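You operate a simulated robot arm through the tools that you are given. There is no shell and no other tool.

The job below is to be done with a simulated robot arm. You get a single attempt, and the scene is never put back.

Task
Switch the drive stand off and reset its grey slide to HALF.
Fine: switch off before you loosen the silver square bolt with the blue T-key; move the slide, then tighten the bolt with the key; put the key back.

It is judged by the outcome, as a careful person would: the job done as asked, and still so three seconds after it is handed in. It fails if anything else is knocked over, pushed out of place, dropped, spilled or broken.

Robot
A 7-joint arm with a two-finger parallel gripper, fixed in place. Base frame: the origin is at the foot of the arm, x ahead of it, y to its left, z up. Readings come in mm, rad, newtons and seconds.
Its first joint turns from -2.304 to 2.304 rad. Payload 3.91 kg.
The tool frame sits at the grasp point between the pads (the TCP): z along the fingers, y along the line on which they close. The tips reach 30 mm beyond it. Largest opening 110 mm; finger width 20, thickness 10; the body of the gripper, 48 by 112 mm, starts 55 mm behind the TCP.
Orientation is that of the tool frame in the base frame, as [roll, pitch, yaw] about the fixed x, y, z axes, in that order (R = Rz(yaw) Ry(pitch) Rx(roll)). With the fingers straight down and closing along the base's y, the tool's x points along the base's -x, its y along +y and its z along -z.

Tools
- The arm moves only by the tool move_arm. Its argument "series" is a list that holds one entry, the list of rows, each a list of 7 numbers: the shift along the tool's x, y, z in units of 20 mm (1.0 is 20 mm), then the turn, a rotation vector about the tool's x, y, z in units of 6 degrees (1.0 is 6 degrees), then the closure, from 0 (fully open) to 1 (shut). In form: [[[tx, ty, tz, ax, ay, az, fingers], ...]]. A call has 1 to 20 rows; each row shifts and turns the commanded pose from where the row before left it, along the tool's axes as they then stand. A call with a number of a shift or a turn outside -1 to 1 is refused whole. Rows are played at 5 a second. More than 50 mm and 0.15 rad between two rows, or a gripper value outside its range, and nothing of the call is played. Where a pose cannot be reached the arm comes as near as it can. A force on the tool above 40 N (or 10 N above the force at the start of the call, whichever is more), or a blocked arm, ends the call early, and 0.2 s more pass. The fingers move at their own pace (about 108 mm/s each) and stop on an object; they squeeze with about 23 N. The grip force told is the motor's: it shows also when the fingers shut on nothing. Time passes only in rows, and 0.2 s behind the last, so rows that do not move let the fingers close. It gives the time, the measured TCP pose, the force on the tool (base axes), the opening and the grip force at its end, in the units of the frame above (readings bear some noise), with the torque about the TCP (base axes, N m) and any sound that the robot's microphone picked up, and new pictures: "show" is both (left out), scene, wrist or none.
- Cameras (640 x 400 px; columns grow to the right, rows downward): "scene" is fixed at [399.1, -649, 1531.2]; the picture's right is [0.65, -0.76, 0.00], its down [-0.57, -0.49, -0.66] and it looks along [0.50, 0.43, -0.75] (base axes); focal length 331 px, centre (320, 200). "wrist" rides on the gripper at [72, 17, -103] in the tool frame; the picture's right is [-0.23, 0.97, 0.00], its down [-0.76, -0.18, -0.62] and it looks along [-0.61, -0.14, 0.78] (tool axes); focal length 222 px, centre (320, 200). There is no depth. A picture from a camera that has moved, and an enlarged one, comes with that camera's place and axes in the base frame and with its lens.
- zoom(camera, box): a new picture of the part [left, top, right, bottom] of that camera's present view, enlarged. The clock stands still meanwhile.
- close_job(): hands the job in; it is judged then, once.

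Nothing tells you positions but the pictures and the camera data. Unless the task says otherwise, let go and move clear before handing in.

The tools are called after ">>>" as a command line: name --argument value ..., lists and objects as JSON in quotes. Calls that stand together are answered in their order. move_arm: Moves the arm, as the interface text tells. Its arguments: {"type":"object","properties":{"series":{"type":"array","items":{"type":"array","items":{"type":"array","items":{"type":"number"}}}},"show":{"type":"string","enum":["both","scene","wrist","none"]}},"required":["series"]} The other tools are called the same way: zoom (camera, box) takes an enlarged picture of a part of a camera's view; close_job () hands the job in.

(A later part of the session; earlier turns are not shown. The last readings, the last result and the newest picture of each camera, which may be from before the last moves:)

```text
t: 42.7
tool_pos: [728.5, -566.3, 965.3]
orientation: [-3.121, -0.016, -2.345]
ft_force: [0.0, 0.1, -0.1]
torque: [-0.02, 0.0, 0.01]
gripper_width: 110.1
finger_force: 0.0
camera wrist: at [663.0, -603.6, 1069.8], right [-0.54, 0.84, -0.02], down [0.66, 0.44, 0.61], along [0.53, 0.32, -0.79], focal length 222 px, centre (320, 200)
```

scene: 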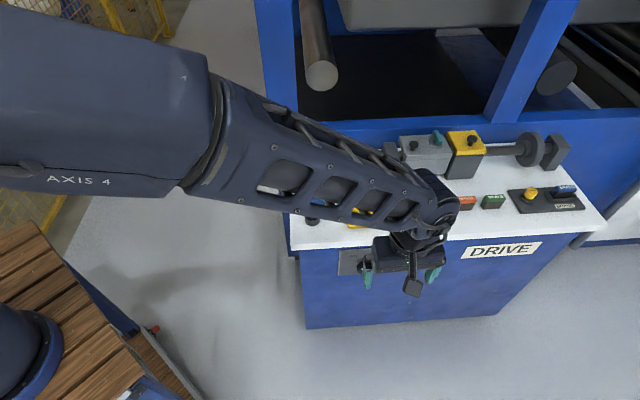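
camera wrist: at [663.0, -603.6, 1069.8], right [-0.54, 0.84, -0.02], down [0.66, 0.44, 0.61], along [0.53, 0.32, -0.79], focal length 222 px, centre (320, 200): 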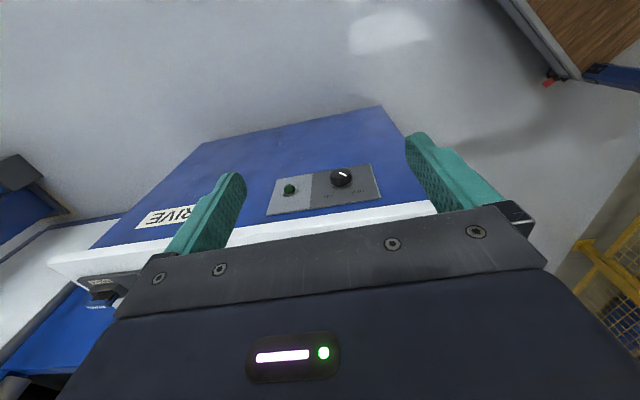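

I'll level the tool, turn it so the fingers close across the key's T-bar, and move above the key for a look.

>>> move_arm --series '[[[0, 0, 0, -0.197, -0.153, 0, 0], [0, 0, 0, 0, 0, 0.9375, 0], [0, 0, 0, 0, 0, 0.9375, 0], [0, 0, 0, 0, 0, 0.9375, 0], [0, 0, 0, 0, 0, 0.9375, 0], [0, 0, 0, 0, 0, 0.9375, 0], [0, 0, 0, 0, 0, 0.9375, 0], [0, 0, 0, 0, 0, 0.9375, 0], [0, 0, 0, 0, 0, 0.9375, 0], [0, 0, 0, 0, 0, 0.9375, 0], [0, 0, 0, 0, 0, 0.9375, 0], [0, 0, 0, 0, 0, 0.9375, 0], [0, 0, 0, 0, 0, 0.9375, 0], [0, 0, 0, 0, 0, 0.9375, 0], [0, 0, 0, 0, 0, 0.9375, 0], [0, 0, 0, 0, 0, 0.9375, 0], [0, 0, 0, 0, 0, 0.9375, 0], [0, 0, 0, 0, 0, 0, 0]]]' --show "none"

>>> move_arm --series '[[[0.577, 0.996, -0.135, 0, 0, 0, 0], [0.577, 0.996, -0.135, 0, 0, 0, 0], [0.577, 0.996, -0.135, 0, 0, 0, 0], [0.577, 0.996, -0.135, 0, 0, 0, 0], [0.577, 0.996, -0.135, 0, 0, 0, 0], [0.577, 0.996, -0.135, 0, 0, 0, 0], [0.577, 0.996, -0.135, 0, 0, 0, 0], [0.577, 0.996, -0.135, 0, 0, 0, 0], [0.577, 0.996, -0.135, 0, 0, 0, 0], [0.577, 0.996, -0.135, 0, 0, 0, 0], [0.577, 0.996, -0.135, 0, 0, 0, 0], [0.577, 0.996, -0.135, 0, 0, 0, 0], [0.577, 0.996, -0.135, 0, 0, 0, 0], [0, 0, 0, 0, 0, 0, 0]]]'

```text
t: 46.5
tool_pos: [728.1, -566.1, 966.3]
orientation: [-3.141, 0.001, 2.369]
ft_force: [0.1, -0.1, -0.5]
torque: [0.0, 0.0, 0.01]
gripper_width: 110.1
finger_force: 0.0
```

```text
t: 49.5
tool_pos: [802.5, -275.0, 1001.1]
orientation: [3.139, -0.001, 2.372]
ft_force: [0.0, 0.4, 0.3]
torque: [-0.01, -0.02, -0.03]
gripper_width: 110.2
finger_force: 0.0
camera wrist: at [759.8, -212.0, 1104.1], right [0.84, 0.54, 0.0], down [0.42, -0.66, 0.62], along [0.34, -0.52, -0.78], focal length 222 px, centre (320, 200)
```

scene: 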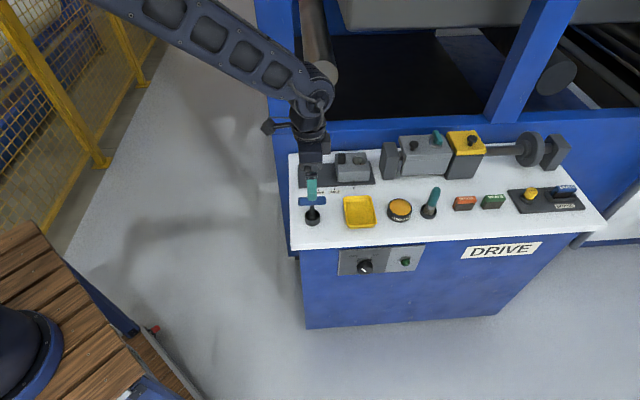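
wrist: 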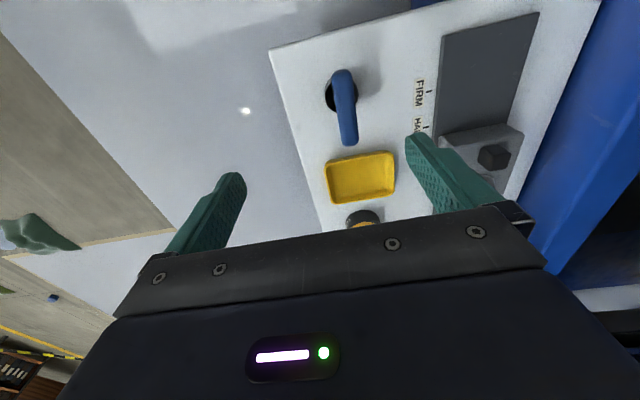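

>>> zoom --camera "wrist" --box '[260, 40, 420, 160]'

>>> zoom --camera "wrist" --box '[400, 0, 600, 220]'

```text
3.33 times, centred on (340, 100) of wrist
camera zoom: at [759.8, -212.0, 1104.1], right [0.84, 0.54, 0.0], down [0.42, -0.66, 0.62], along [0.34, -0.52, -0.78], focal length 740 px, centre (253, 533)
```

zoom: 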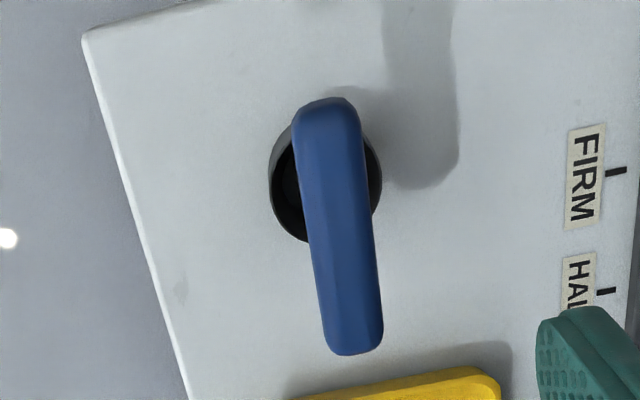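

```text
1.82 times, centred on (500, 110) of wrist
camera zoom: at [759.8, -212.0, 1104.1], right [0.84, 0.54, 0.0], down [0.42, -0.66, 0.62], along [0.34, -0.52, -0.78], focal length 404 px, centre (-7, 364)
```

zoom: 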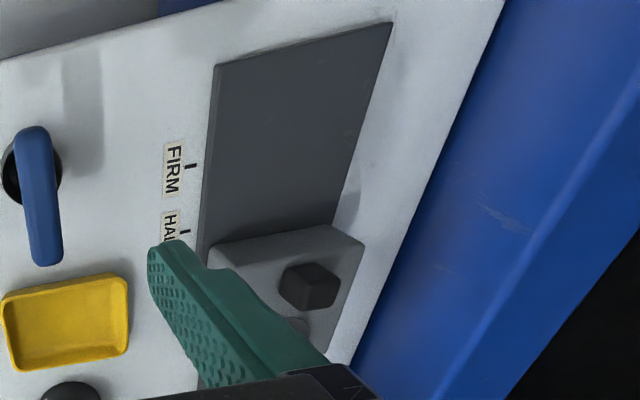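

The T-bar lies along the tool's x axis, centred about 46 mm to the tool's +y and 11 mm to −x, at a height of about 855. I'll centre over it, come partly down and check again.

>>> move_arm --series '[[[-0.18, 0.76, 0.6, 0, 0, 0, 0], [-0.18, 0.76, 0.6, 0, 0, 0, 0], [-0.18, 0.76, 0.6, 0, 0, 0, 0], [0, 0, 0.9, 0, 0, 0, 0], [0, 0, 0, 0, 0, 0, 0]]]'

>>> zoom --camera "wrist" --box '[240, 60, 400, 220]'

>>> zoom --camera "scene" --box '[270, 140, 390, 240]'

```text
t: 50.7
tool_pos: [840.3, -250.9, 948.4]
orientation: [3.139, 0.0, 2.37]
ft_force: [-0.2, 0.5, 0.7]
torque: [0.0, -0.02, -0.01]
gripper_width: 110.0
finger_force: 0.0
camera wrist: at [798.2, -187.8, 1052.1], right [0.84, 0.54, 0.0], down [0.42, -0.66, 0.62], along [0.34, -0.52, -0.78], focal length 222 px, centre (320, 200)
```

scene: 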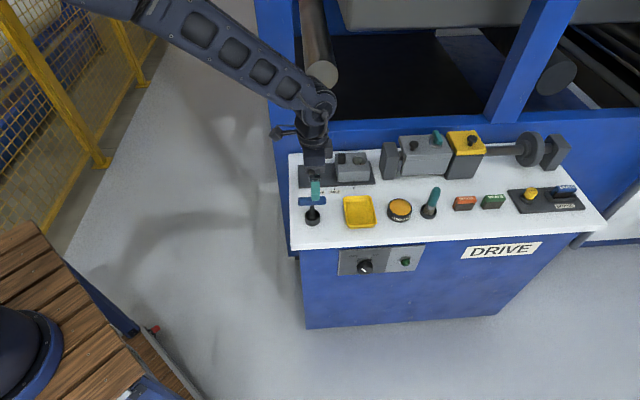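
wrist: 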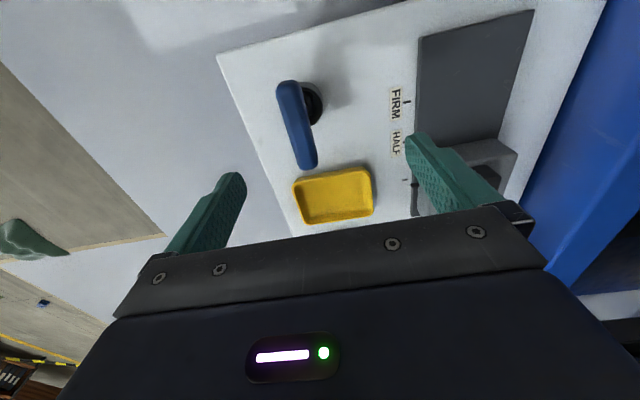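

```text
2.50 times, centred on (320, 140) of wrist
camera zoom: at [798.2, -187.8, 1052.1], right [0.84, 0.54, 0.0], down [0.42, -0.66, 0.62], along [0.34, -0.52, -0.78], focal length 555 px, centre (320, 350)
```

zoom: 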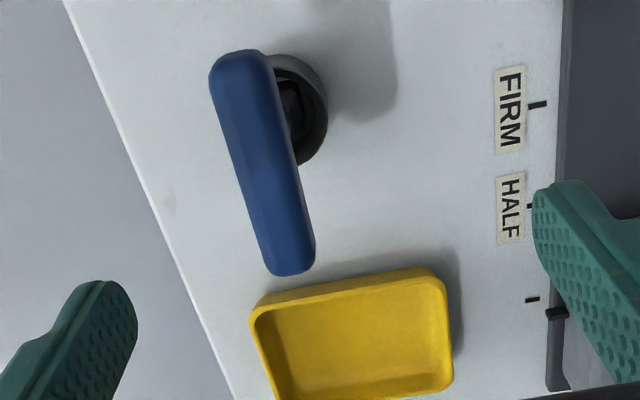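

```text
4.00 times, centred on (330, 190) of scene
camera zoom: at [399.1, -649.0, 1531.2], right [0.65, -0.76, 0.0], down [-0.57, -0.49, -0.66], along [0.5, 0.43, -0.75], focal length 1325 px, centre (280, 240)
```

zoom: 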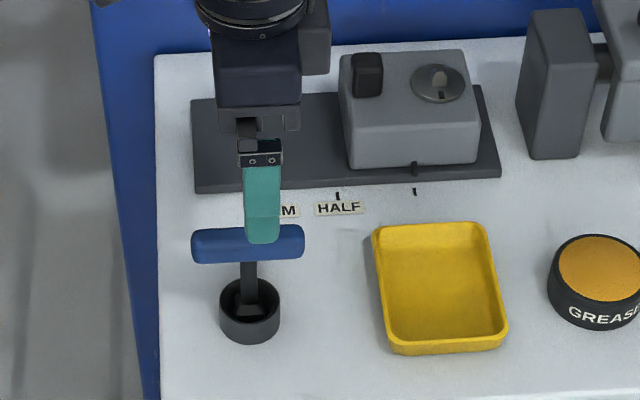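

The zoom framing threw off my last offset. With it corrected, the key's bar is about 18 mm to the tool's −y and centred near (822,-260,860). I'll re-centre and lower partway to verify.

>>> move_arm --series '[[[0.25, -0.9, 0, 0, 0, 0, 0], [0, 0, 0.8, 0, 0, 0, 0], [0, 0, 0.8, 0, 0, 0, 0], [0, 0, 0.8, 0, 0, 0, 0], [0, 0, 0, 0, 0, 0, 0]]]'

>>> zoom --camera "wrist" --box '[240, 90, 400, 190]'

>>> zoom --camera "scene" --box '[260, 160, 372, 230]'

```text
t: 51.9
tool_pos: [823.3, -259.5, 899.5]
orientation: [3.14, -0.002, 2.371]
ft_force: [-0.5, 0.2, -0.5]
torque: [0.02, 0.02, -0.01]
gripper_width: 109.8
finger_force: 0.1
camera wrist: at [781.4, -196.7, 1003.3], right [0.84, 0.54, 0.0], down [0.42, -0.66, 0.62], along [0.34, -0.52, -0.78], focal length 222 px, centre (320, 200)
```

scene: 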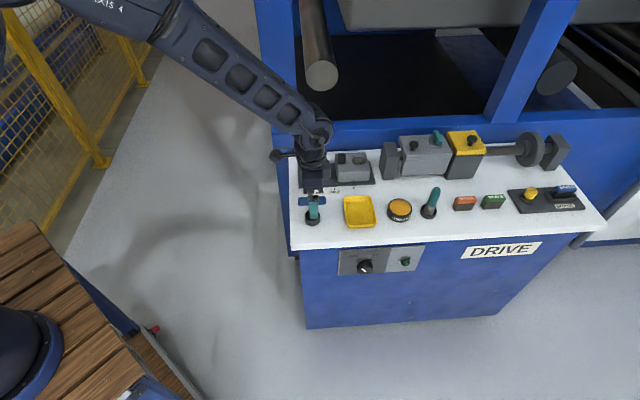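
wrist: 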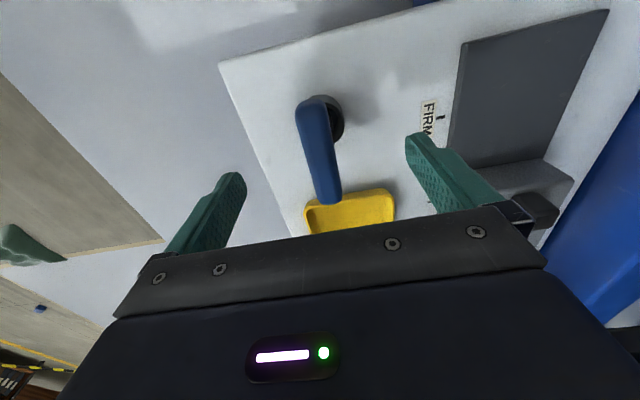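

```text
4.00 times, centred on (320, 140) of wrist
camera zoom: at [781.4, -196.7, 1003.3], right [0.84, 0.54, 0.0], down [0.42, -0.66, 0.62], along [0.34, -0.52, -0.78], focal length 888 px, centre (320, 440)
```

zoom: 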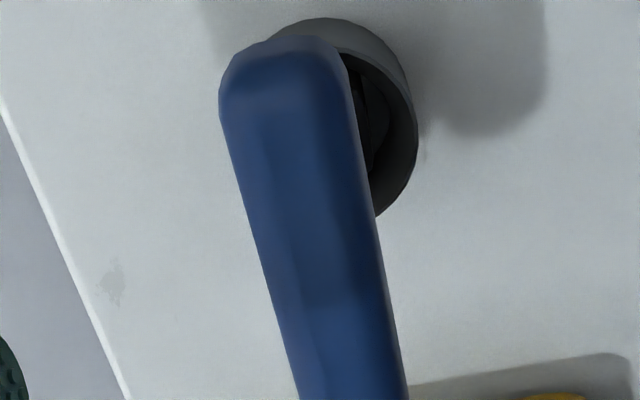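

```text
5.71 times, centred on (316, 195) of scene
camera zoom: at [399.1, -649.0, 1531.2], right [0.65, -0.76, 0.0], down [-0.57, -0.49, -0.66], along [0.5, 0.43, -0.75], focal length 1892 px, centre (343, 229)
```

zoom: 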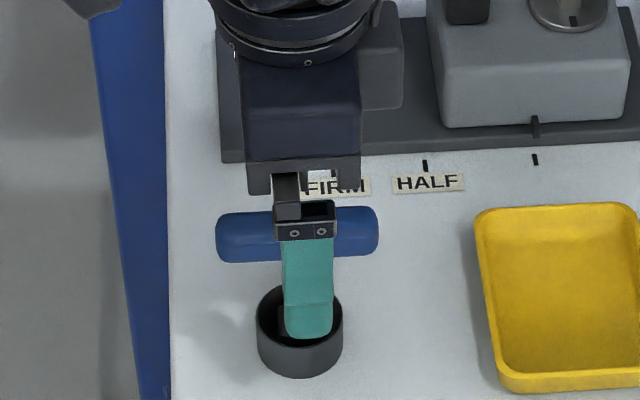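

The gripper is centred over the bar. I'll descend to bar height and close on it.

>>> move_arm --series '[[[0, 0, 0.6, 0, 0, 0, 0], [0, 0, 0.6, 0, 0, 0, 0], [0, 0, 0.5, 0, 0, 0, 0], [0, 0, 0, 0, 0, 0, 0], [0, 0, 0, 0, 0, 0, 0.3]]]'

>>> zoom --camera "scene" --box '[260, 160, 372, 230]'

```text
t: 53.1
tool_pos: [823.2, -260.4, 864.6]
orientation: [3.141, -0.001, 2.371]
ft_force: [-0.2, 0.1, 0.4]
torque: [0.04, -0.01, 0.03]
gripper_width: 77.1
finger_force: 0.1
camera wrist: at [781.8, -197.2, 968.7], right [0.84, 0.54, 0.0], down [0.42, -0.66, 0.62], along [0.34, -0.52, -0.78], focal length 222 px, centre (320, 200)
```

scene: 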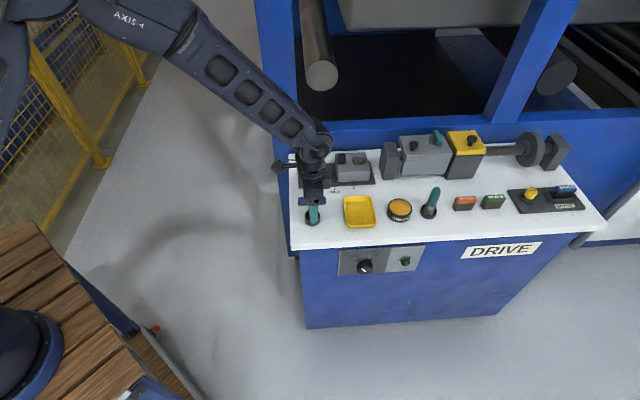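
wrist: 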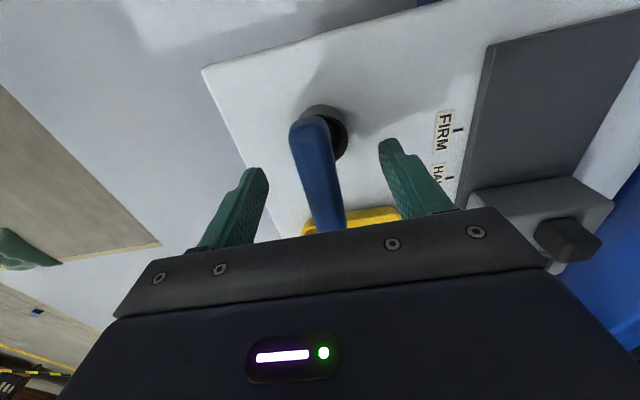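

```text
5.71 times, centred on (316, 195) of scene
camera zoom: at [399.1, -649.0, 1531.2], right [0.65, -0.76, 0.0], down [-0.57, -0.49, -0.66], along [0.5, 0.43, -0.75], focal length 1892 px, centre (343, 229)
```

zoom: 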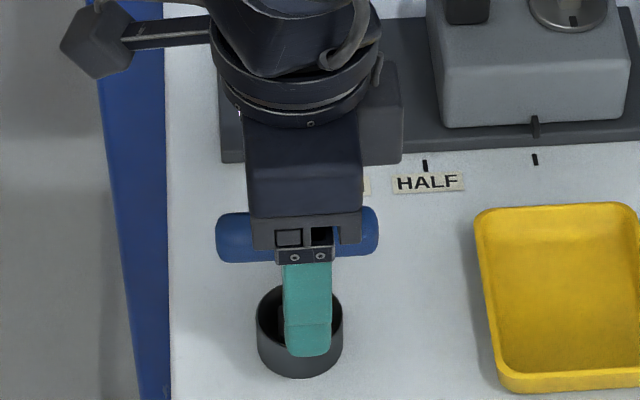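

>>> move_arm --series '[[[0, 0, 0, 0, 0, 0, 0.5], [0, 0, 0, 0, 0, 0, 0.7], [0, 0, 0, 0, 0, 0, 0.9], [0, 0, 0, 0, 0, 0, 1], [0, 0, 0, 0, 0, 0, 1], [0, 0, 0, 0, 0, 0, 1]]]'

>>> zoom --camera "wrist" --box '[240, 90, 400, 190]'

>>> zoom --camera "scene" --box '[260, 160, 372, 230]'

```text
t: 54.5
tool_pos: [823.1, -259.1, 864.9]
orientation: [3.141, 0.001, 2.373]
ft_force: [-0.3, 0.6, 0.7]
torque: [0.0, 0.0, 0.0]
gripper_width: 20.0
finger_force: 22.3
camera wrist: at [781.8, -197.2, 968.7], right [0.84, 0.54, 0.0], down [0.42, -0.66, 0.62], along [0.34, -0.52, -0.78], focal length 222 px, centre (320, 200)
```

scene: 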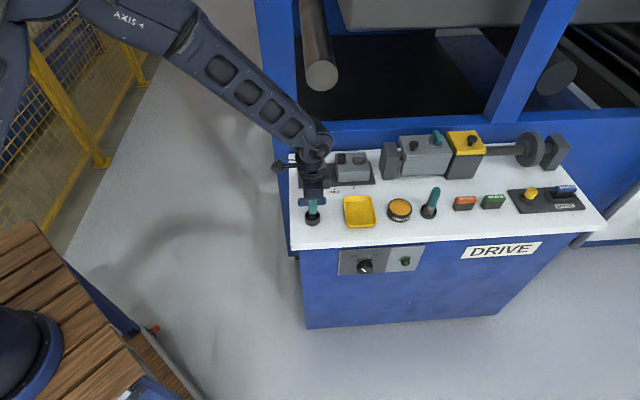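
wrist: 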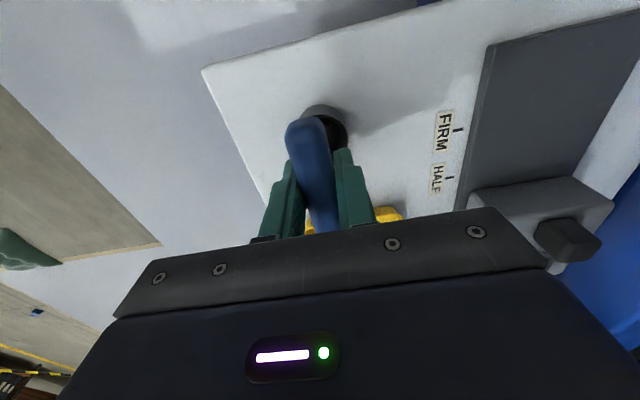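

```text
4.00 times, centred on (320, 140) of wrist
camera zoom: at [781.8, -197.2, 968.7], right [0.84, 0.54, 0.0], down [0.42, -0.66, 0.62], along [0.34, -0.52, -0.78], focal length 888 px, centre (320, 440)
```

zoom: 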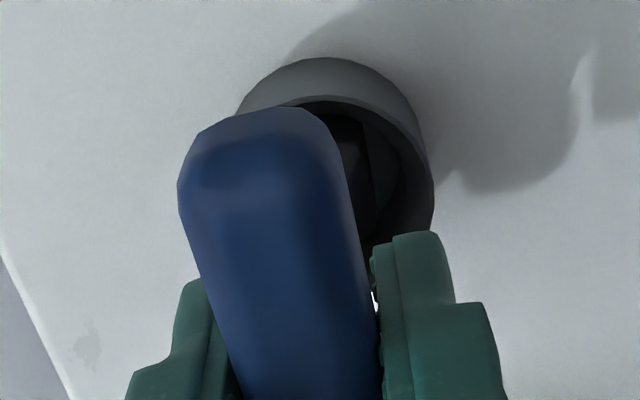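

```text
5.71 times, centred on (316, 195) of scene
camera zoom: at [399.1, -649.0, 1531.2], right [0.65, -0.76, 0.0], down [-0.57, -0.49, -0.66], along [0.5, 0.43, -0.75], focal length 1892 px, centre (343, 229)
```

zoom: 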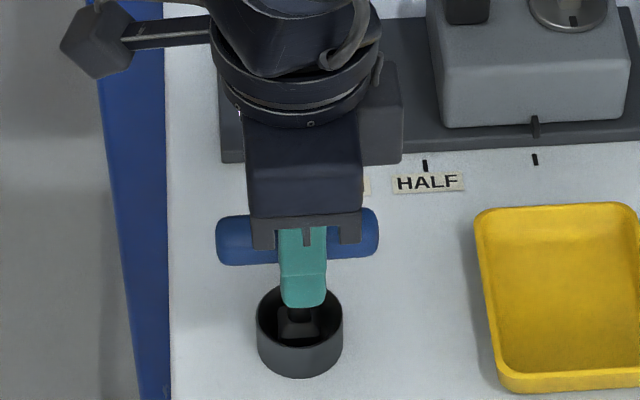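

The key is gripped, with the bar about 20 mm thick. I'll lift it straight up out of the cup and look at its end.

>>> move_arm --series '[[[0, 0, -0.5, 0, 0, 0, 1], [0, 0, -0.7, 0, 0, 0, 1], [0, 0, -1, 0, 0, 0, 1], [0, 0, -1, 0, 0, 0, 1], [0, 0, -1, 0, 0, 0, 1], [0, 0, -1, 0, 0, 0, 1], [0, 0, -1, 0, 0, 0, 1], [0, 0, 0, 0, 0, 0, 1]]]'

>>> zoom --camera "scene" --box '[260, 140, 388, 220]'

>>> zoom --camera "wrist" --box '[240, 90, 400, 190]'

```text
t: 56.3
tool_pos: [825.1, -260.9, 989.9]
orientation: [-3.142, 0.0, 2.372]
ft_force: [0.8, -0.5, -1.8]
torque: [0.02, -0.01, -0.02]
gripper_width: 19.7
finger_force: 22.8
camera wrist: at [783.3, -198.7, 1093.9], right [0.84, 0.54, 0.0], down [0.42, -0.66, 0.62], along [0.34, -0.52, -0.78], focal length 222 px, centre (320, 200)
```

scene: 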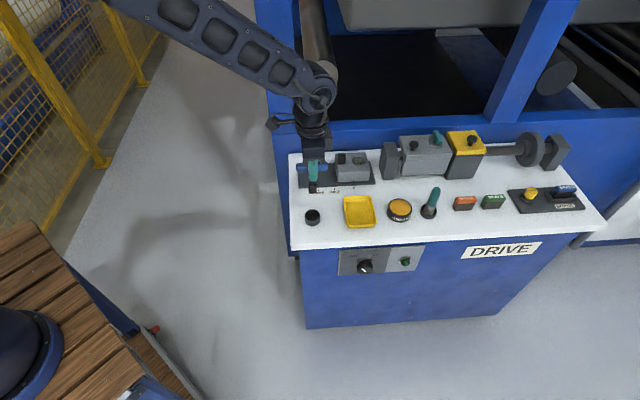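
wrist: 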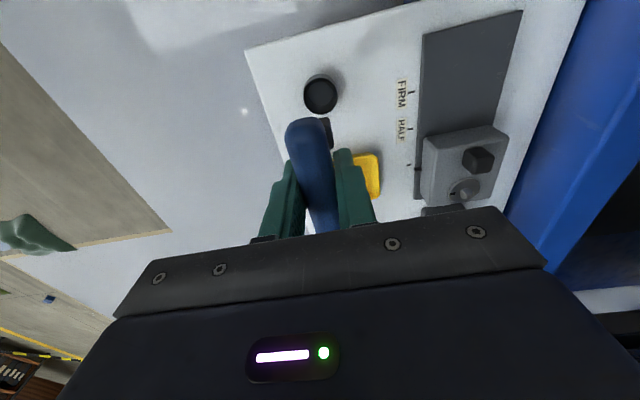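

```text
5.00 times, centred on (324, 180) of scene
camera zoom: at [399.1, -649.0, 1531.2], right [0.65, -0.76, 0.0], down [-0.57, -0.49, -0.66], along [0.5, 0.43, -0.75], focal length 1656 px, centre (300, 300)
```

zoom: 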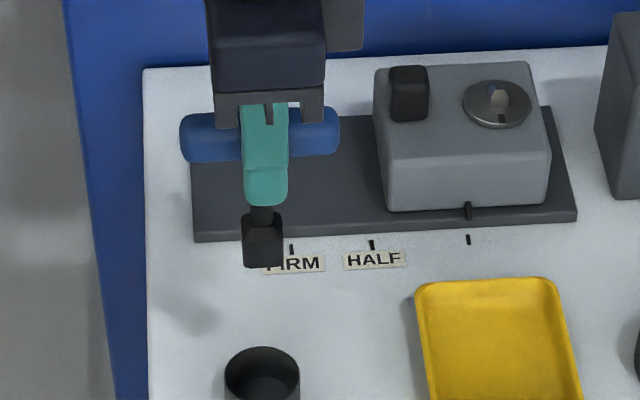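

```text
4.00 times, centred on (320, 140) of wrist
camera zoom: at [783.3, -198.7, 1093.9], right [0.84, 0.54, 0.0], down [0.42, -0.66, 0.62], along [0.34, -0.52, -0.78], focal length 888 px, centre (320, 440)
```

zoom: 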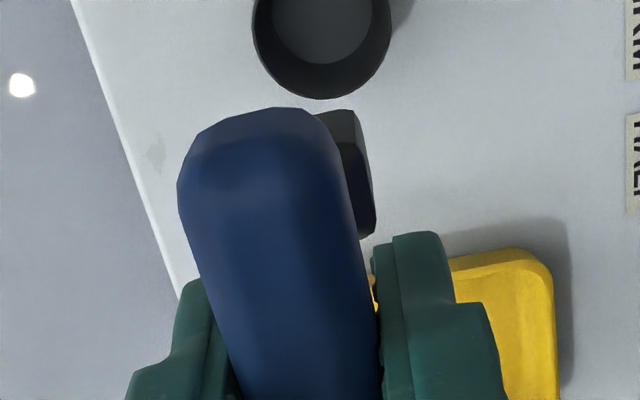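

The key came out cleanly; its black socket end sits about 87 mm below the bar. I'll zoom in on the bolt and slide to fix their positions.

>>> zoom --camera "wrist" --box '[380, 120, 540, 220]'

>>> zoom --camera "wrist" --box '[360, 20, 520, 120]'

>>> zoom --camera "scene" --box '[330, 145, 394, 185]'

```text
4.00 times, centred on (460, 170) of wrist
camera zoom: at [783.3, -198.7, 1093.9], right [0.84, 0.54, 0.0], down [0.42, -0.66, 0.62], along [0.34, -0.52, -0.78], focal length 888 px, centre (-240, 320)
```

zoom: 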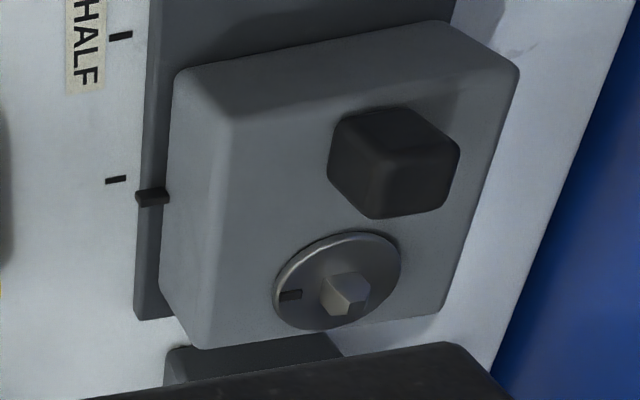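

```text
4.00 times, centred on (440, 70) of wrist
camera zoom: at [783.3, -198.7, 1093.9], right [0.84, 0.54, 0.0], down [0.42, -0.66, 0.62], along [0.34, -0.52, -0.78], focal length 888 px, centre (-160, 720)
```

zoom: 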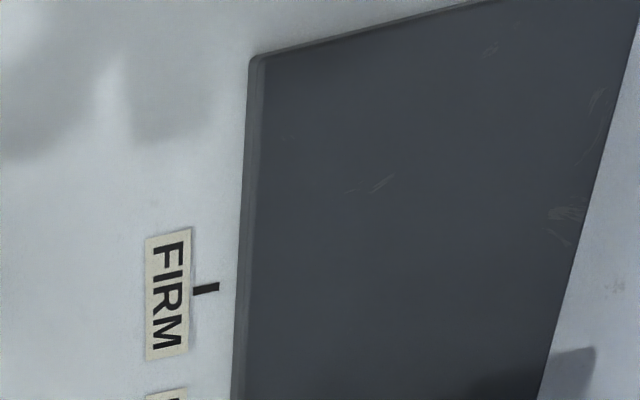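

```text
10.00 times, centred on (362, 165) of scene
camera zoom: at [399.1, -649.0, 1531.2], right [0.65, -0.76, 0.0], down [-0.57, -0.49, -0.66], along [0.5, 0.43, -0.75], focal length 3312 px, centre (-100, 550)
```

zoom: 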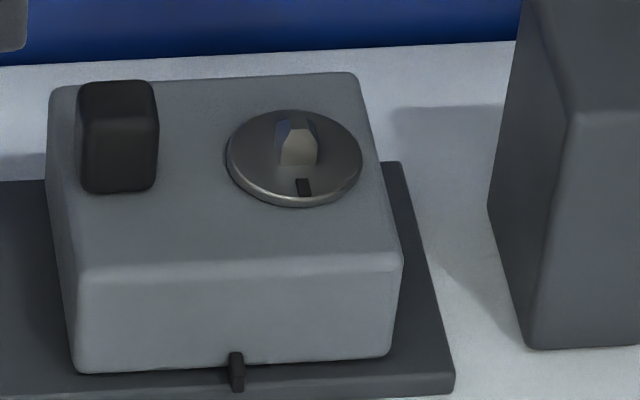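

The bolt works out at about (1058,-245,842), roughly 1086 mm from the base axis. I'll carry the key over it at a safe height and see whether the arm reaches that far.

>>> move_arm --series '[[[-0.868, 0.962, -0.1, 0, 0, 0, 1], [-0.868, 0.962, -0.1, 0, 0, 0, 1], [-0.868, 0.962, -0.1, 0, 0, 0, 1], [-0.868, 0.962, -0.1, 0, 0, 0, 1], [-0.868, 0.962, -0.1, 0, 0, 0, 1], [-0.868, 0.962, 0, 0, 0, 0, 1], [-0.868, 0.962, 0, 0, 0, 0, 1], [-0.868, 0.962, 0, 0, 0, 0, 1], [-0.868, 0.962, 0, 0, 0, 0, 1], [0, 0, 0, 0, 0, 0, 1]]]'

>>> zoom --camera "scene" --box '[310, 120, 406, 180]'

>>> zoom --camera "wrist" --box '[240, 90, 400, 190]'

```text
t: 58.5
tool_pos: [1055.8, -244.8, 999.8]
orientation: [3.14, -0.002, 2.373]
ft_force: [-0.4, -0.1, -2.6]
torque: [0.03, 0.0, 0.02]
gripper_width: 19.5
finger_force: 23.2
camera wrist: at [1013.7, -181.9, 1103.3], right [0.84, 0.54, 0.0], down [0.42, -0.66, 0.62], along [0.34, -0.52, -0.78], focal length 222 px, centre (320, 200)
```

scene: 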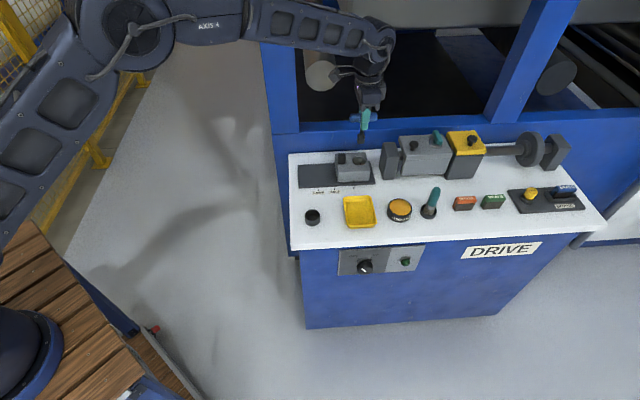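
wrist: 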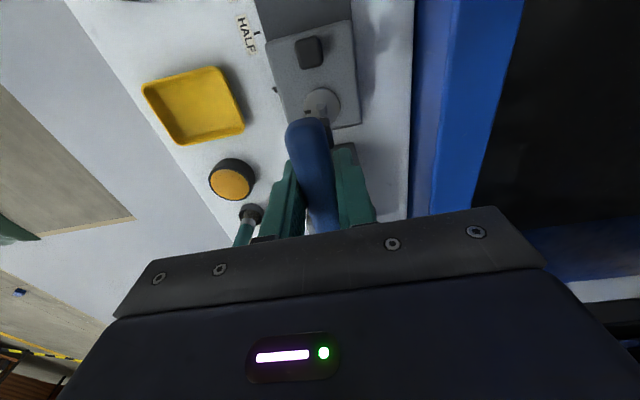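

```text
6.67 times, centred on (358, 150) of scene
camera zoom: at [399.1, -649.0, 1531.2], right [0.65, -0.76, 0.0], down [-0.57, -0.49, -0.66], along [0.5, 0.43, -0.75], focal length 2208 px, centre (67, 533)
```

zoom: 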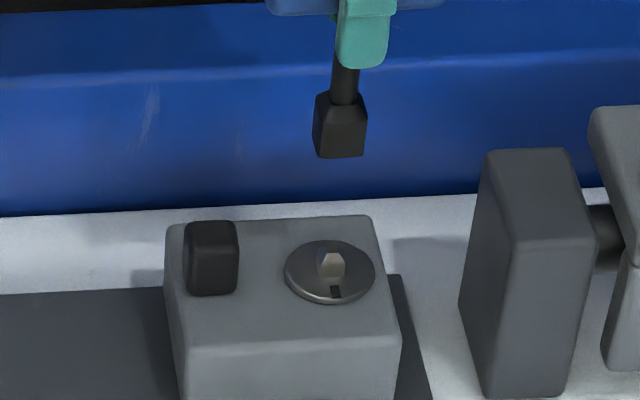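

```text
4.00 times, centred on (320, 140) of wrist
camera zoom: at [1013.7, -181.9, 1103.3], right [0.84, 0.54, 0.0], down [0.42, -0.66, 0.62], along [0.34, -0.52, -0.78], focal length 888 px, centre (320, 440)
```

zoom: 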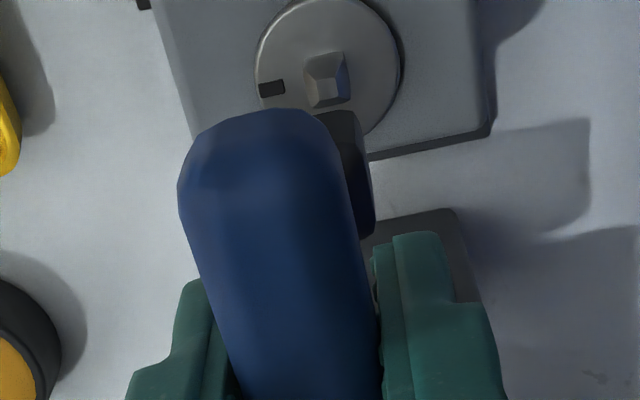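

The arm reaches. The square post looks aligned with the stand axes, which suits the key as held. I'll zoom closer to fine-tune the alignment.

>>> zoom --camera "wrist" --box '[288, 80, 352, 120]'

>>> zoom --camera "wrist" --box '[288, 110, 352, 150]'

>>> zoom --camera "scene" --box '[338, 128, 386, 158]'

>>> zoom --camera "scene" --box '[338, 148, 386, 178]'

```text
10.00 times, centred on (320, 100) of wrist
camera zoom: at [1013.7, -181.9, 1103.3], right [0.84, 0.54, 0.0], down [0.42, -0.66, 0.62], along [0.34, -0.52, -0.78], focal length 2221 px, centre (320, 1200)
```

zoom: 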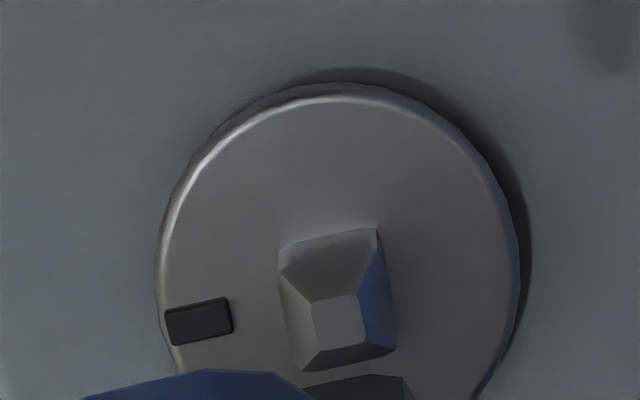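

```text
10.00 times, centred on (320, 130) of wrist
camera zoom: at [1013.7, -181.9, 1103.3], right [0.84, 0.54, 0.0], down [0.42, -0.66, 0.62], along [0.34, -0.52, -0.78], focal length 2221 px, centre (320, 900)
```

zoom: 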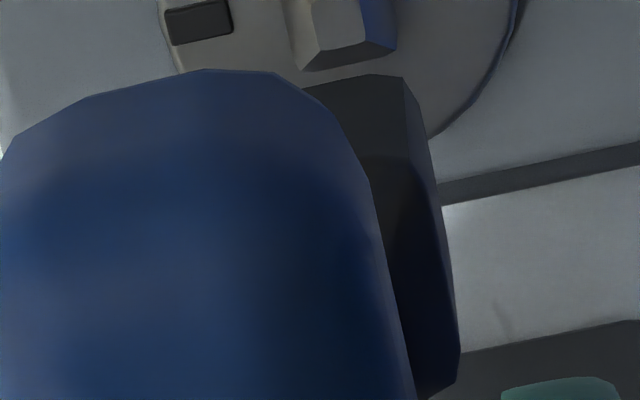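

```text
13.33 times, centred on (362, 143) of scene
camera zoom: at [399.1, -649.0, 1531.2], right [0.65, -0.76, 0.0], down [-0.57, -0.49, -0.66], along [0.5, 0.43, -0.75], focal length 4416 px, centre (-240, 960)
```

zoom: 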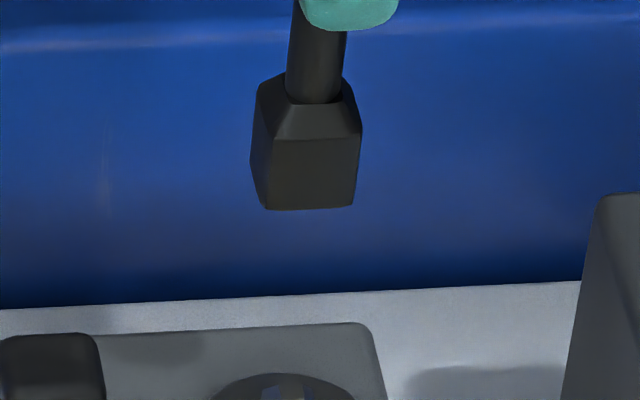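

```text
13.33 times, centred on (362, 163) of scene
camera zoom: at [399.1, -649.0, 1531.2], right [0.65, -0.76, 0.0], down [-0.57, -0.49, -0.66], along [0.5, 0.43, -0.75], focal length 4416 px, centre (-240, 693)
```

zoom: 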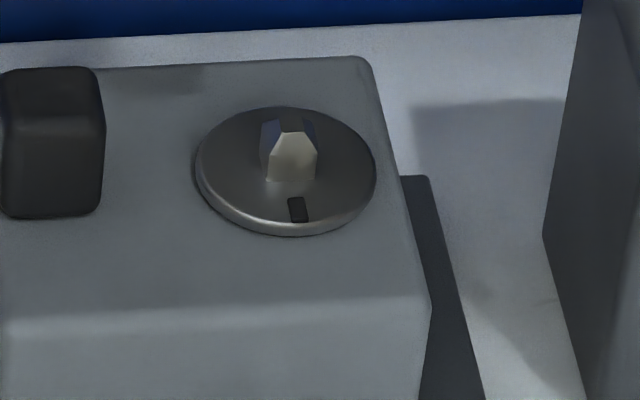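

>>> move_arm --series '[[[-0.14, 0.14, 0, 0, 0, 0, 1], [0, 0, 0.7, 0, 0, 0, 1], [0, 0, 0.7, 0, 0, 0, 1], [0, 0, 0.6, 0, 0, 0, 1], [0, 0, 0, 0, 0, 0, 1]]]'

>>> zoom --camera "scene" --box '[338, 140, 386, 170]'

>>> zoom --camera "wrist" --box '[280, 90, 376, 150]'

```text
t: 59.7
tool_pos: [1059.1, -244.9, 959.6]
orientation: [-3.141, 0.001, 2.371]
ft_force: [0.1, 0.3, -1.5]
torque: [0.03, -0.02, 0.0]
gripper_width: 19.6
finger_force: 23.0
camera wrist: at [1018.3, -182.1, 1062.6], right [0.84, 0.54, 0.0], down [0.42, -0.66, 0.62], along [0.34, -0.52, -0.78], focal length 222 px, centre (320, 200)
```

scene: 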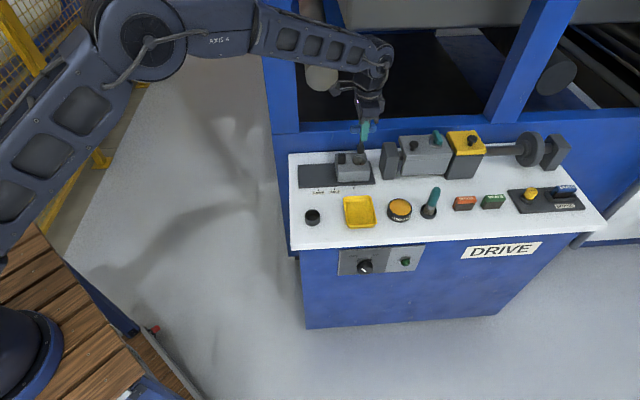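
wrist: 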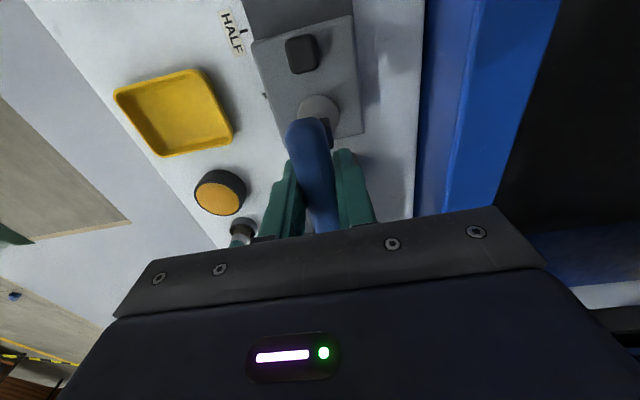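

```text
13.33 times, centred on (362, 155) of scene
camera zoom: at [399.1, -649.0, 1531.2], right [0.65, -0.76, 0.0], down [-0.57, -0.49, -0.66], along [0.5, 0.43, -0.75], focal length 4416 px, centre (-240, 800)
```

zoom: 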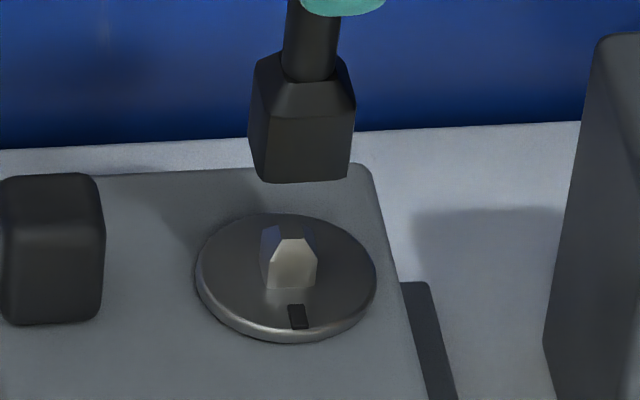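

```text
6.67 times, centred on (328, 120) of wrist
camera zoom: at [1018.3, -182.1, 1062.6], right [0.84, 0.54, 0.0], down [0.42, -0.66, 0.62], along [0.34, -0.52, -0.78], focal length 1481 px, centre (267, 733)
```

zoom: 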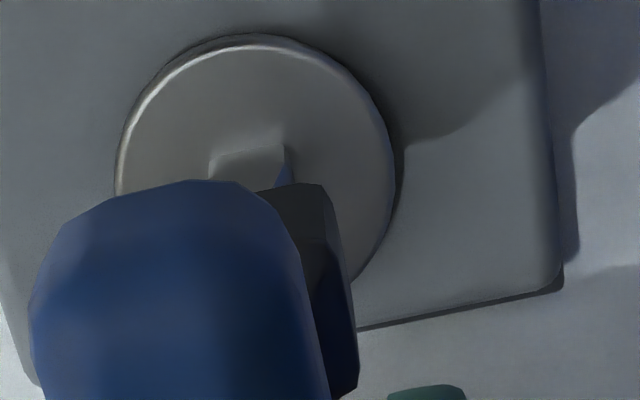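

Both views put the socket within about 1–2 mm of the post. I'll make a small correction and lower the key gently onto the bolt.

>>> move_arm --series '[[[-0.02, -0.06, 0.4, 0, 0, 0, 1], [0, 0, 0.3, 0, 0, 0, 1], [0, 0, 0.15, 0, 0, 0, 1], [0, 0, 0.15, 0, 0, 0, 1], [0, 0, 0.1, 0, 0, 0, 1]]]'

>>> zoom --camera "scene" --box '[338, 140, 386, 170]'

>>> zoom --camera "wrist" --box '[280, 90, 376, 150]'

```text
t: 60.9
tool_pos: [1060.7, -246.1, 936.9]
orientation: [3.141, 0.002, 2.37]
ft_force: [0.5, 0.3, -0.8]
torque: [0.02, -0.03, 0.0]
gripper_width: 19.6
finger_force: 22.6
camera wrist: at [1018.3, -184.4, 1041.1], right [0.84, 0.54, 0.0], down [0.42, -0.66, 0.62], along [0.34, -0.52, -0.78], focal length 222 px, centre (320, 200)
```

scene: 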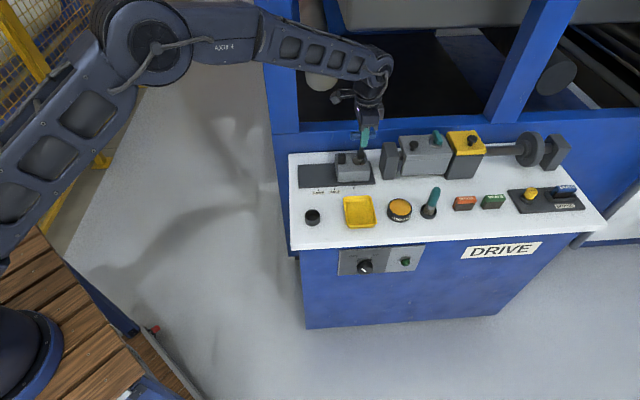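
wrist: 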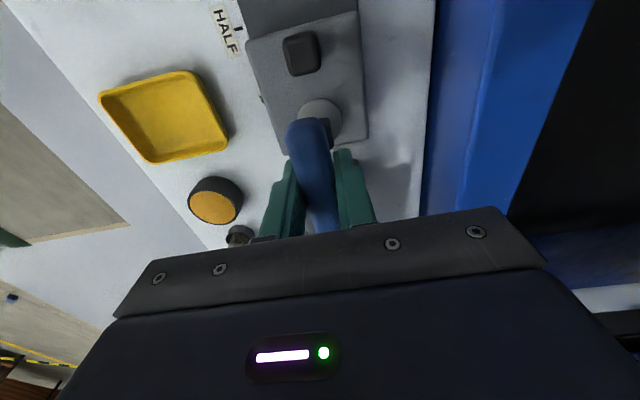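

```text
13.33 times, centred on (362, 155) of scene
camera zoom: at [399.1, -649.0, 1531.2], right [0.65, -0.76, 0.0], down [-0.57, -0.49, -0.66], along [0.5, 0.43, -0.75], focal length 4416 px, centre (-240, 800)
```

zoom: 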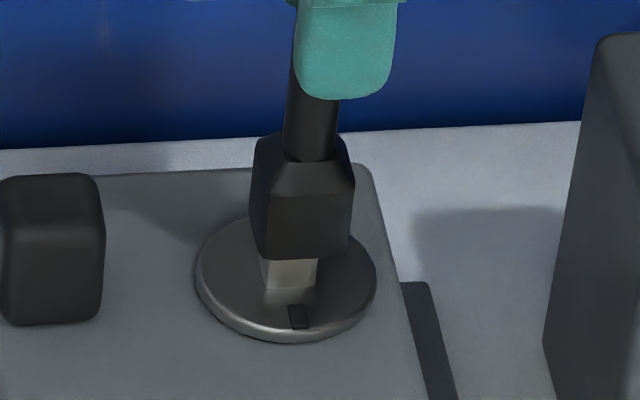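

```text
6.67 times, centred on (328, 120) of wrist
camera zoom: at [1018.3, -184.4, 1041.1], right [0.84, 0.54, 0.0], down [0.42, -0.66, 0.62], along [0.34, -0.52, -0.78], focal length 1481 px, centre (267, 733)
```

zoom: 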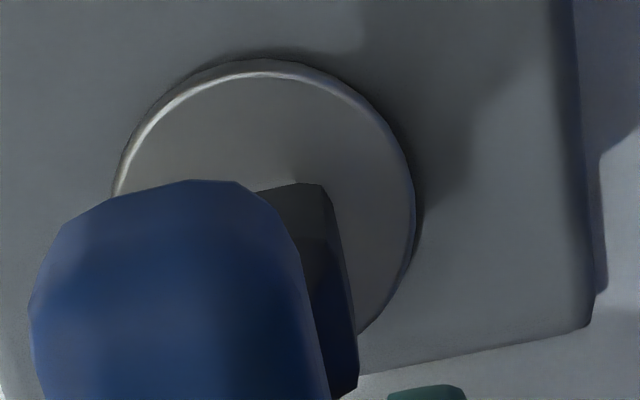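

>>> zoom --camera "scene" --box '[350, 148, 374, 163]'

>>> zoom --camera "wrist" --box '[296, 100, 360, 140]'

```text
16.00 times, centred on (362, 156) of scene
camera zoom: at [399.1, -649.0, 1531.2], right [0.65, -0.76, 0.0], down [-0.57, -0.49, -0.66], along [0.5, 0.43, -0.75], focal length 5299 px, centre (-352, 912)
```

zoom: 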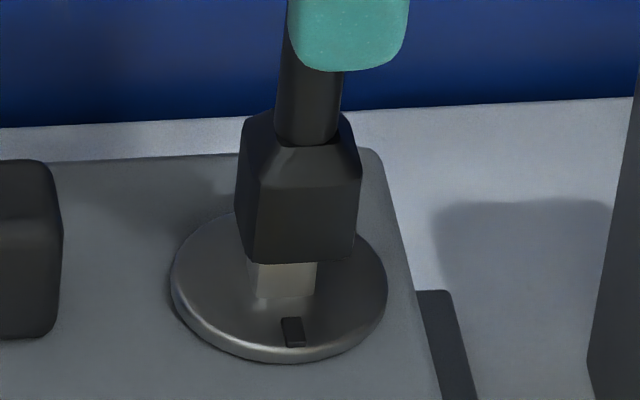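

```text
10.00 times, centred on (328, 120) of wrist
camera zoom: at [1018.3, -184.4, 1041.1], right [0.84, 0.54, 0.0], down [0.42, -0.66, 0.62], along [0.34, -0.52, -0.78], focal length 2221 px, centre (240, 1000)
```

zoom: 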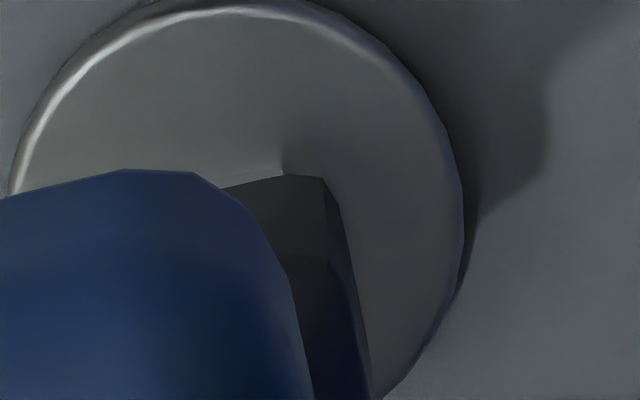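

>>> move_arm --series '[[[0.07, 0, 0, 0, 0, 0, 1], [0.07, 0, 0, 0, 0, 0, 1], [0, 0, 0, 0, 0, 0, 1]]]'

>>> zoom --camera "scene" --box '[350, 148, 374, 163]'

>>> zoom --camera "wrist" --box '[296, 100, 360, 140]'

```text
t: 61.7
tool_pos: [1058.2, -245.8, 937.8]
orientation: [-3.14, 0.0, 2.373]
ft_force: [0.1, 0.0, -0.5]
torque: [0.03, 0.03, -0.01]
gripper_width: 19.6
finger_force: 23.0
camera wrist: at [1016.1, -182.5, 1040.8], right [0.84, 0.54, 0.0], down [0.42, -0.66, 0.62], along [0.34, -0.52, -0.78], focal length 222 px, centre (320, 200)
```

scene: 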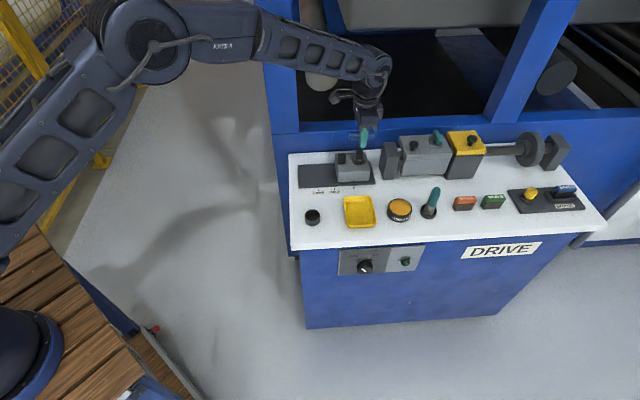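
wrist: 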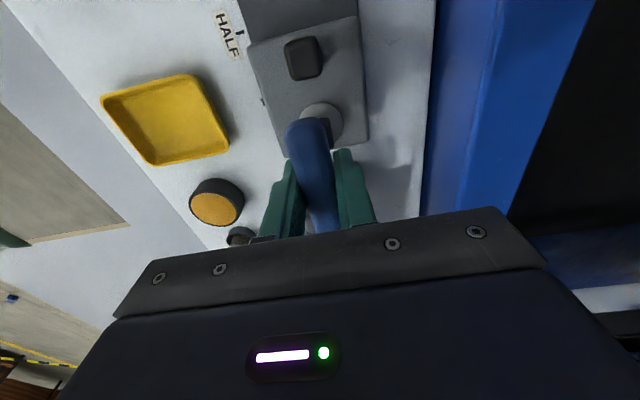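

```text
16.00 times, centred on (362, 156) of scene
camera zoom: at [399.1, -649.0, 1531.2], right [0.65, -0.76, 0.0], down [-0.57, -0.49, -0.66], along [0.5, 0.43, -0.75], focal length 5299 px, centre (-352, 912)
```

zoom: 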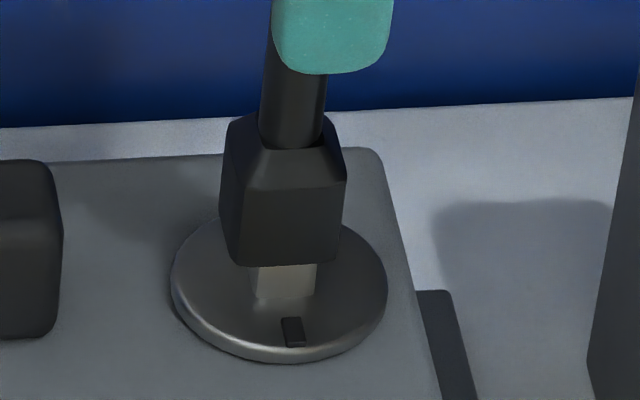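

```text
10.00 times, centred on (328, 120) of wrist
camera zoom: at [1016.1, -182.5, 1040.8], right [0.84, 0.54, 0.0], down [0.42, -0.66, 0.62], along [0.34, -0.52, -0.78], focal length 2221 px, centre (240, 1000)
```

zoom: 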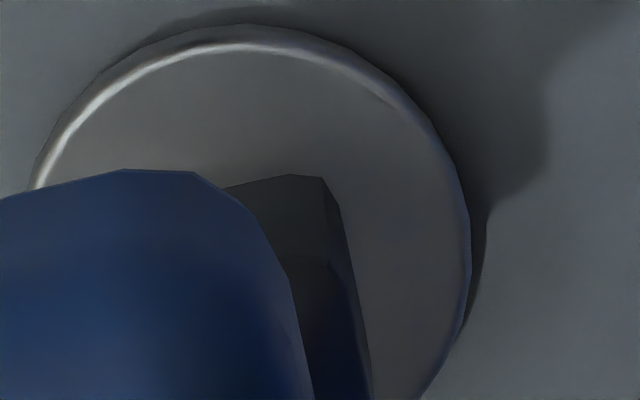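

The socket is now centred on the post within about 1 mm. I'll lower it slowly to seat.

>>> move_arm --series '[[[0, 0, 0.1, 0, 0, 0, 1], [0, 0, 0.1, 0, 0, 0, 1], [0, 0, 0.1, 0, 0, 0, 1], [0, 0, 0.1, 0, 0, 0, 1], [0, 0, 0, 0, 0, 0, 1]]]' --show "scene"

>>> zoom --camera "scene" --box '[350, 148, 374, 163]'

```text
t: 62.9
tool_pos: [1057.7, -244.5, 929.4]
orientation: [-3.141, 0.001, 2.37]
ft_force: [4.4, -5.2, 1.0]
torque: [-0.45, -0.43, -0.01]
gripper_width: 19.9
finger_force: 22.9
```

scene: 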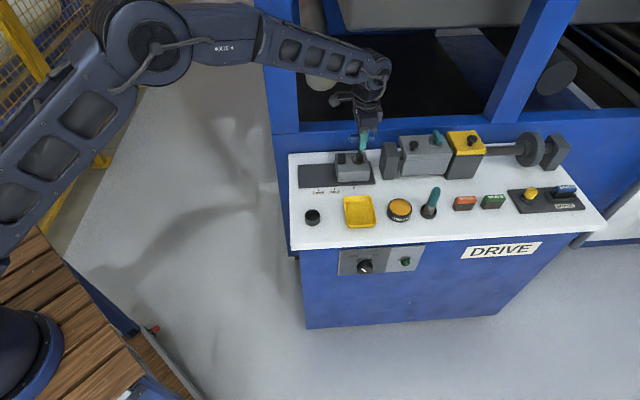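

```text
16.00 times, centred on (362, 156) of scene
camera zoom: at [399.1, -649.0, 1531.2], right [0.65, -0.76, 0.0], down [-0.57, -0.49, -0.66], along [0.5, 0.43, -0.75], focal length 5299 px, centre (-352, 912)
```

zoom: 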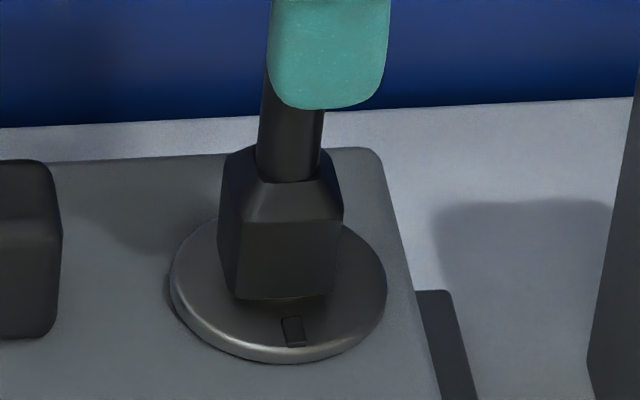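

>>> move_arm --series '[[[-0.04, 0, 0.05, 0, 0, 0, 1], [0, 0, 0.05, 0, 0, 0, 1], [0, 0, 0.05, 0, 0, 0, 1], [0, 0, 0, 0, 0, 0, 1]]]' --show "scene"

>>> zoom --camera "scene" --box '[350, 148, 374, 163]'

```text
t: 63.9
tool_pos: [1057.9, -246.6, 927.1]
orientation: [-3.14, 0.0, 2.371]
ft_force: [0.5, -0.2, -1.1]
torque: [0.0, -0.03, -0.01]
gripper_width: 20.0
finger_force: 22.8
```

scene: 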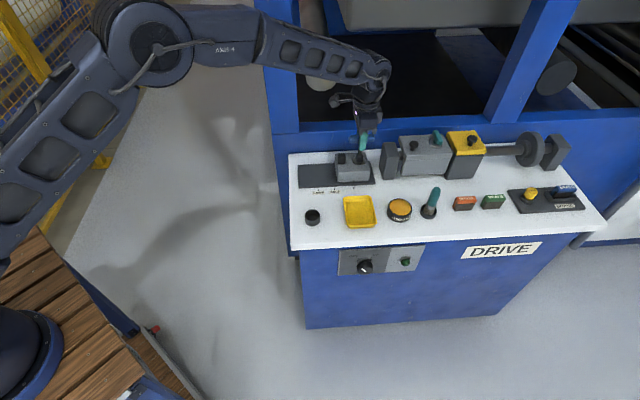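

```text
16.00 times, centred on (362, 156) of scene
camera zoom: at [399.1, -649.0, 1531.2], right [0.65, -0.76, 0.0], down [-0.57, -0.49, -0.66], along [0.5, 0.43, -0.75], focal length 5299 px, centre (-352, 912)
```

zoom: 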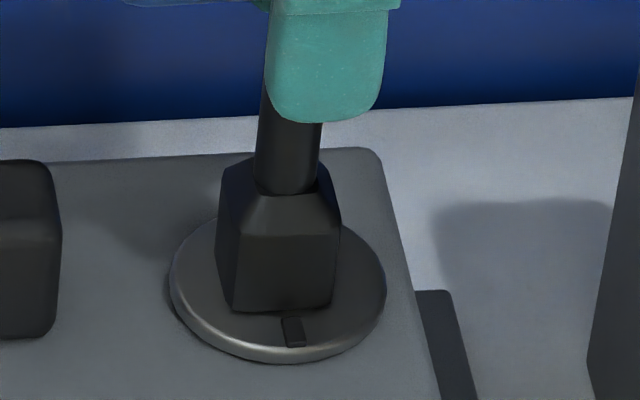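

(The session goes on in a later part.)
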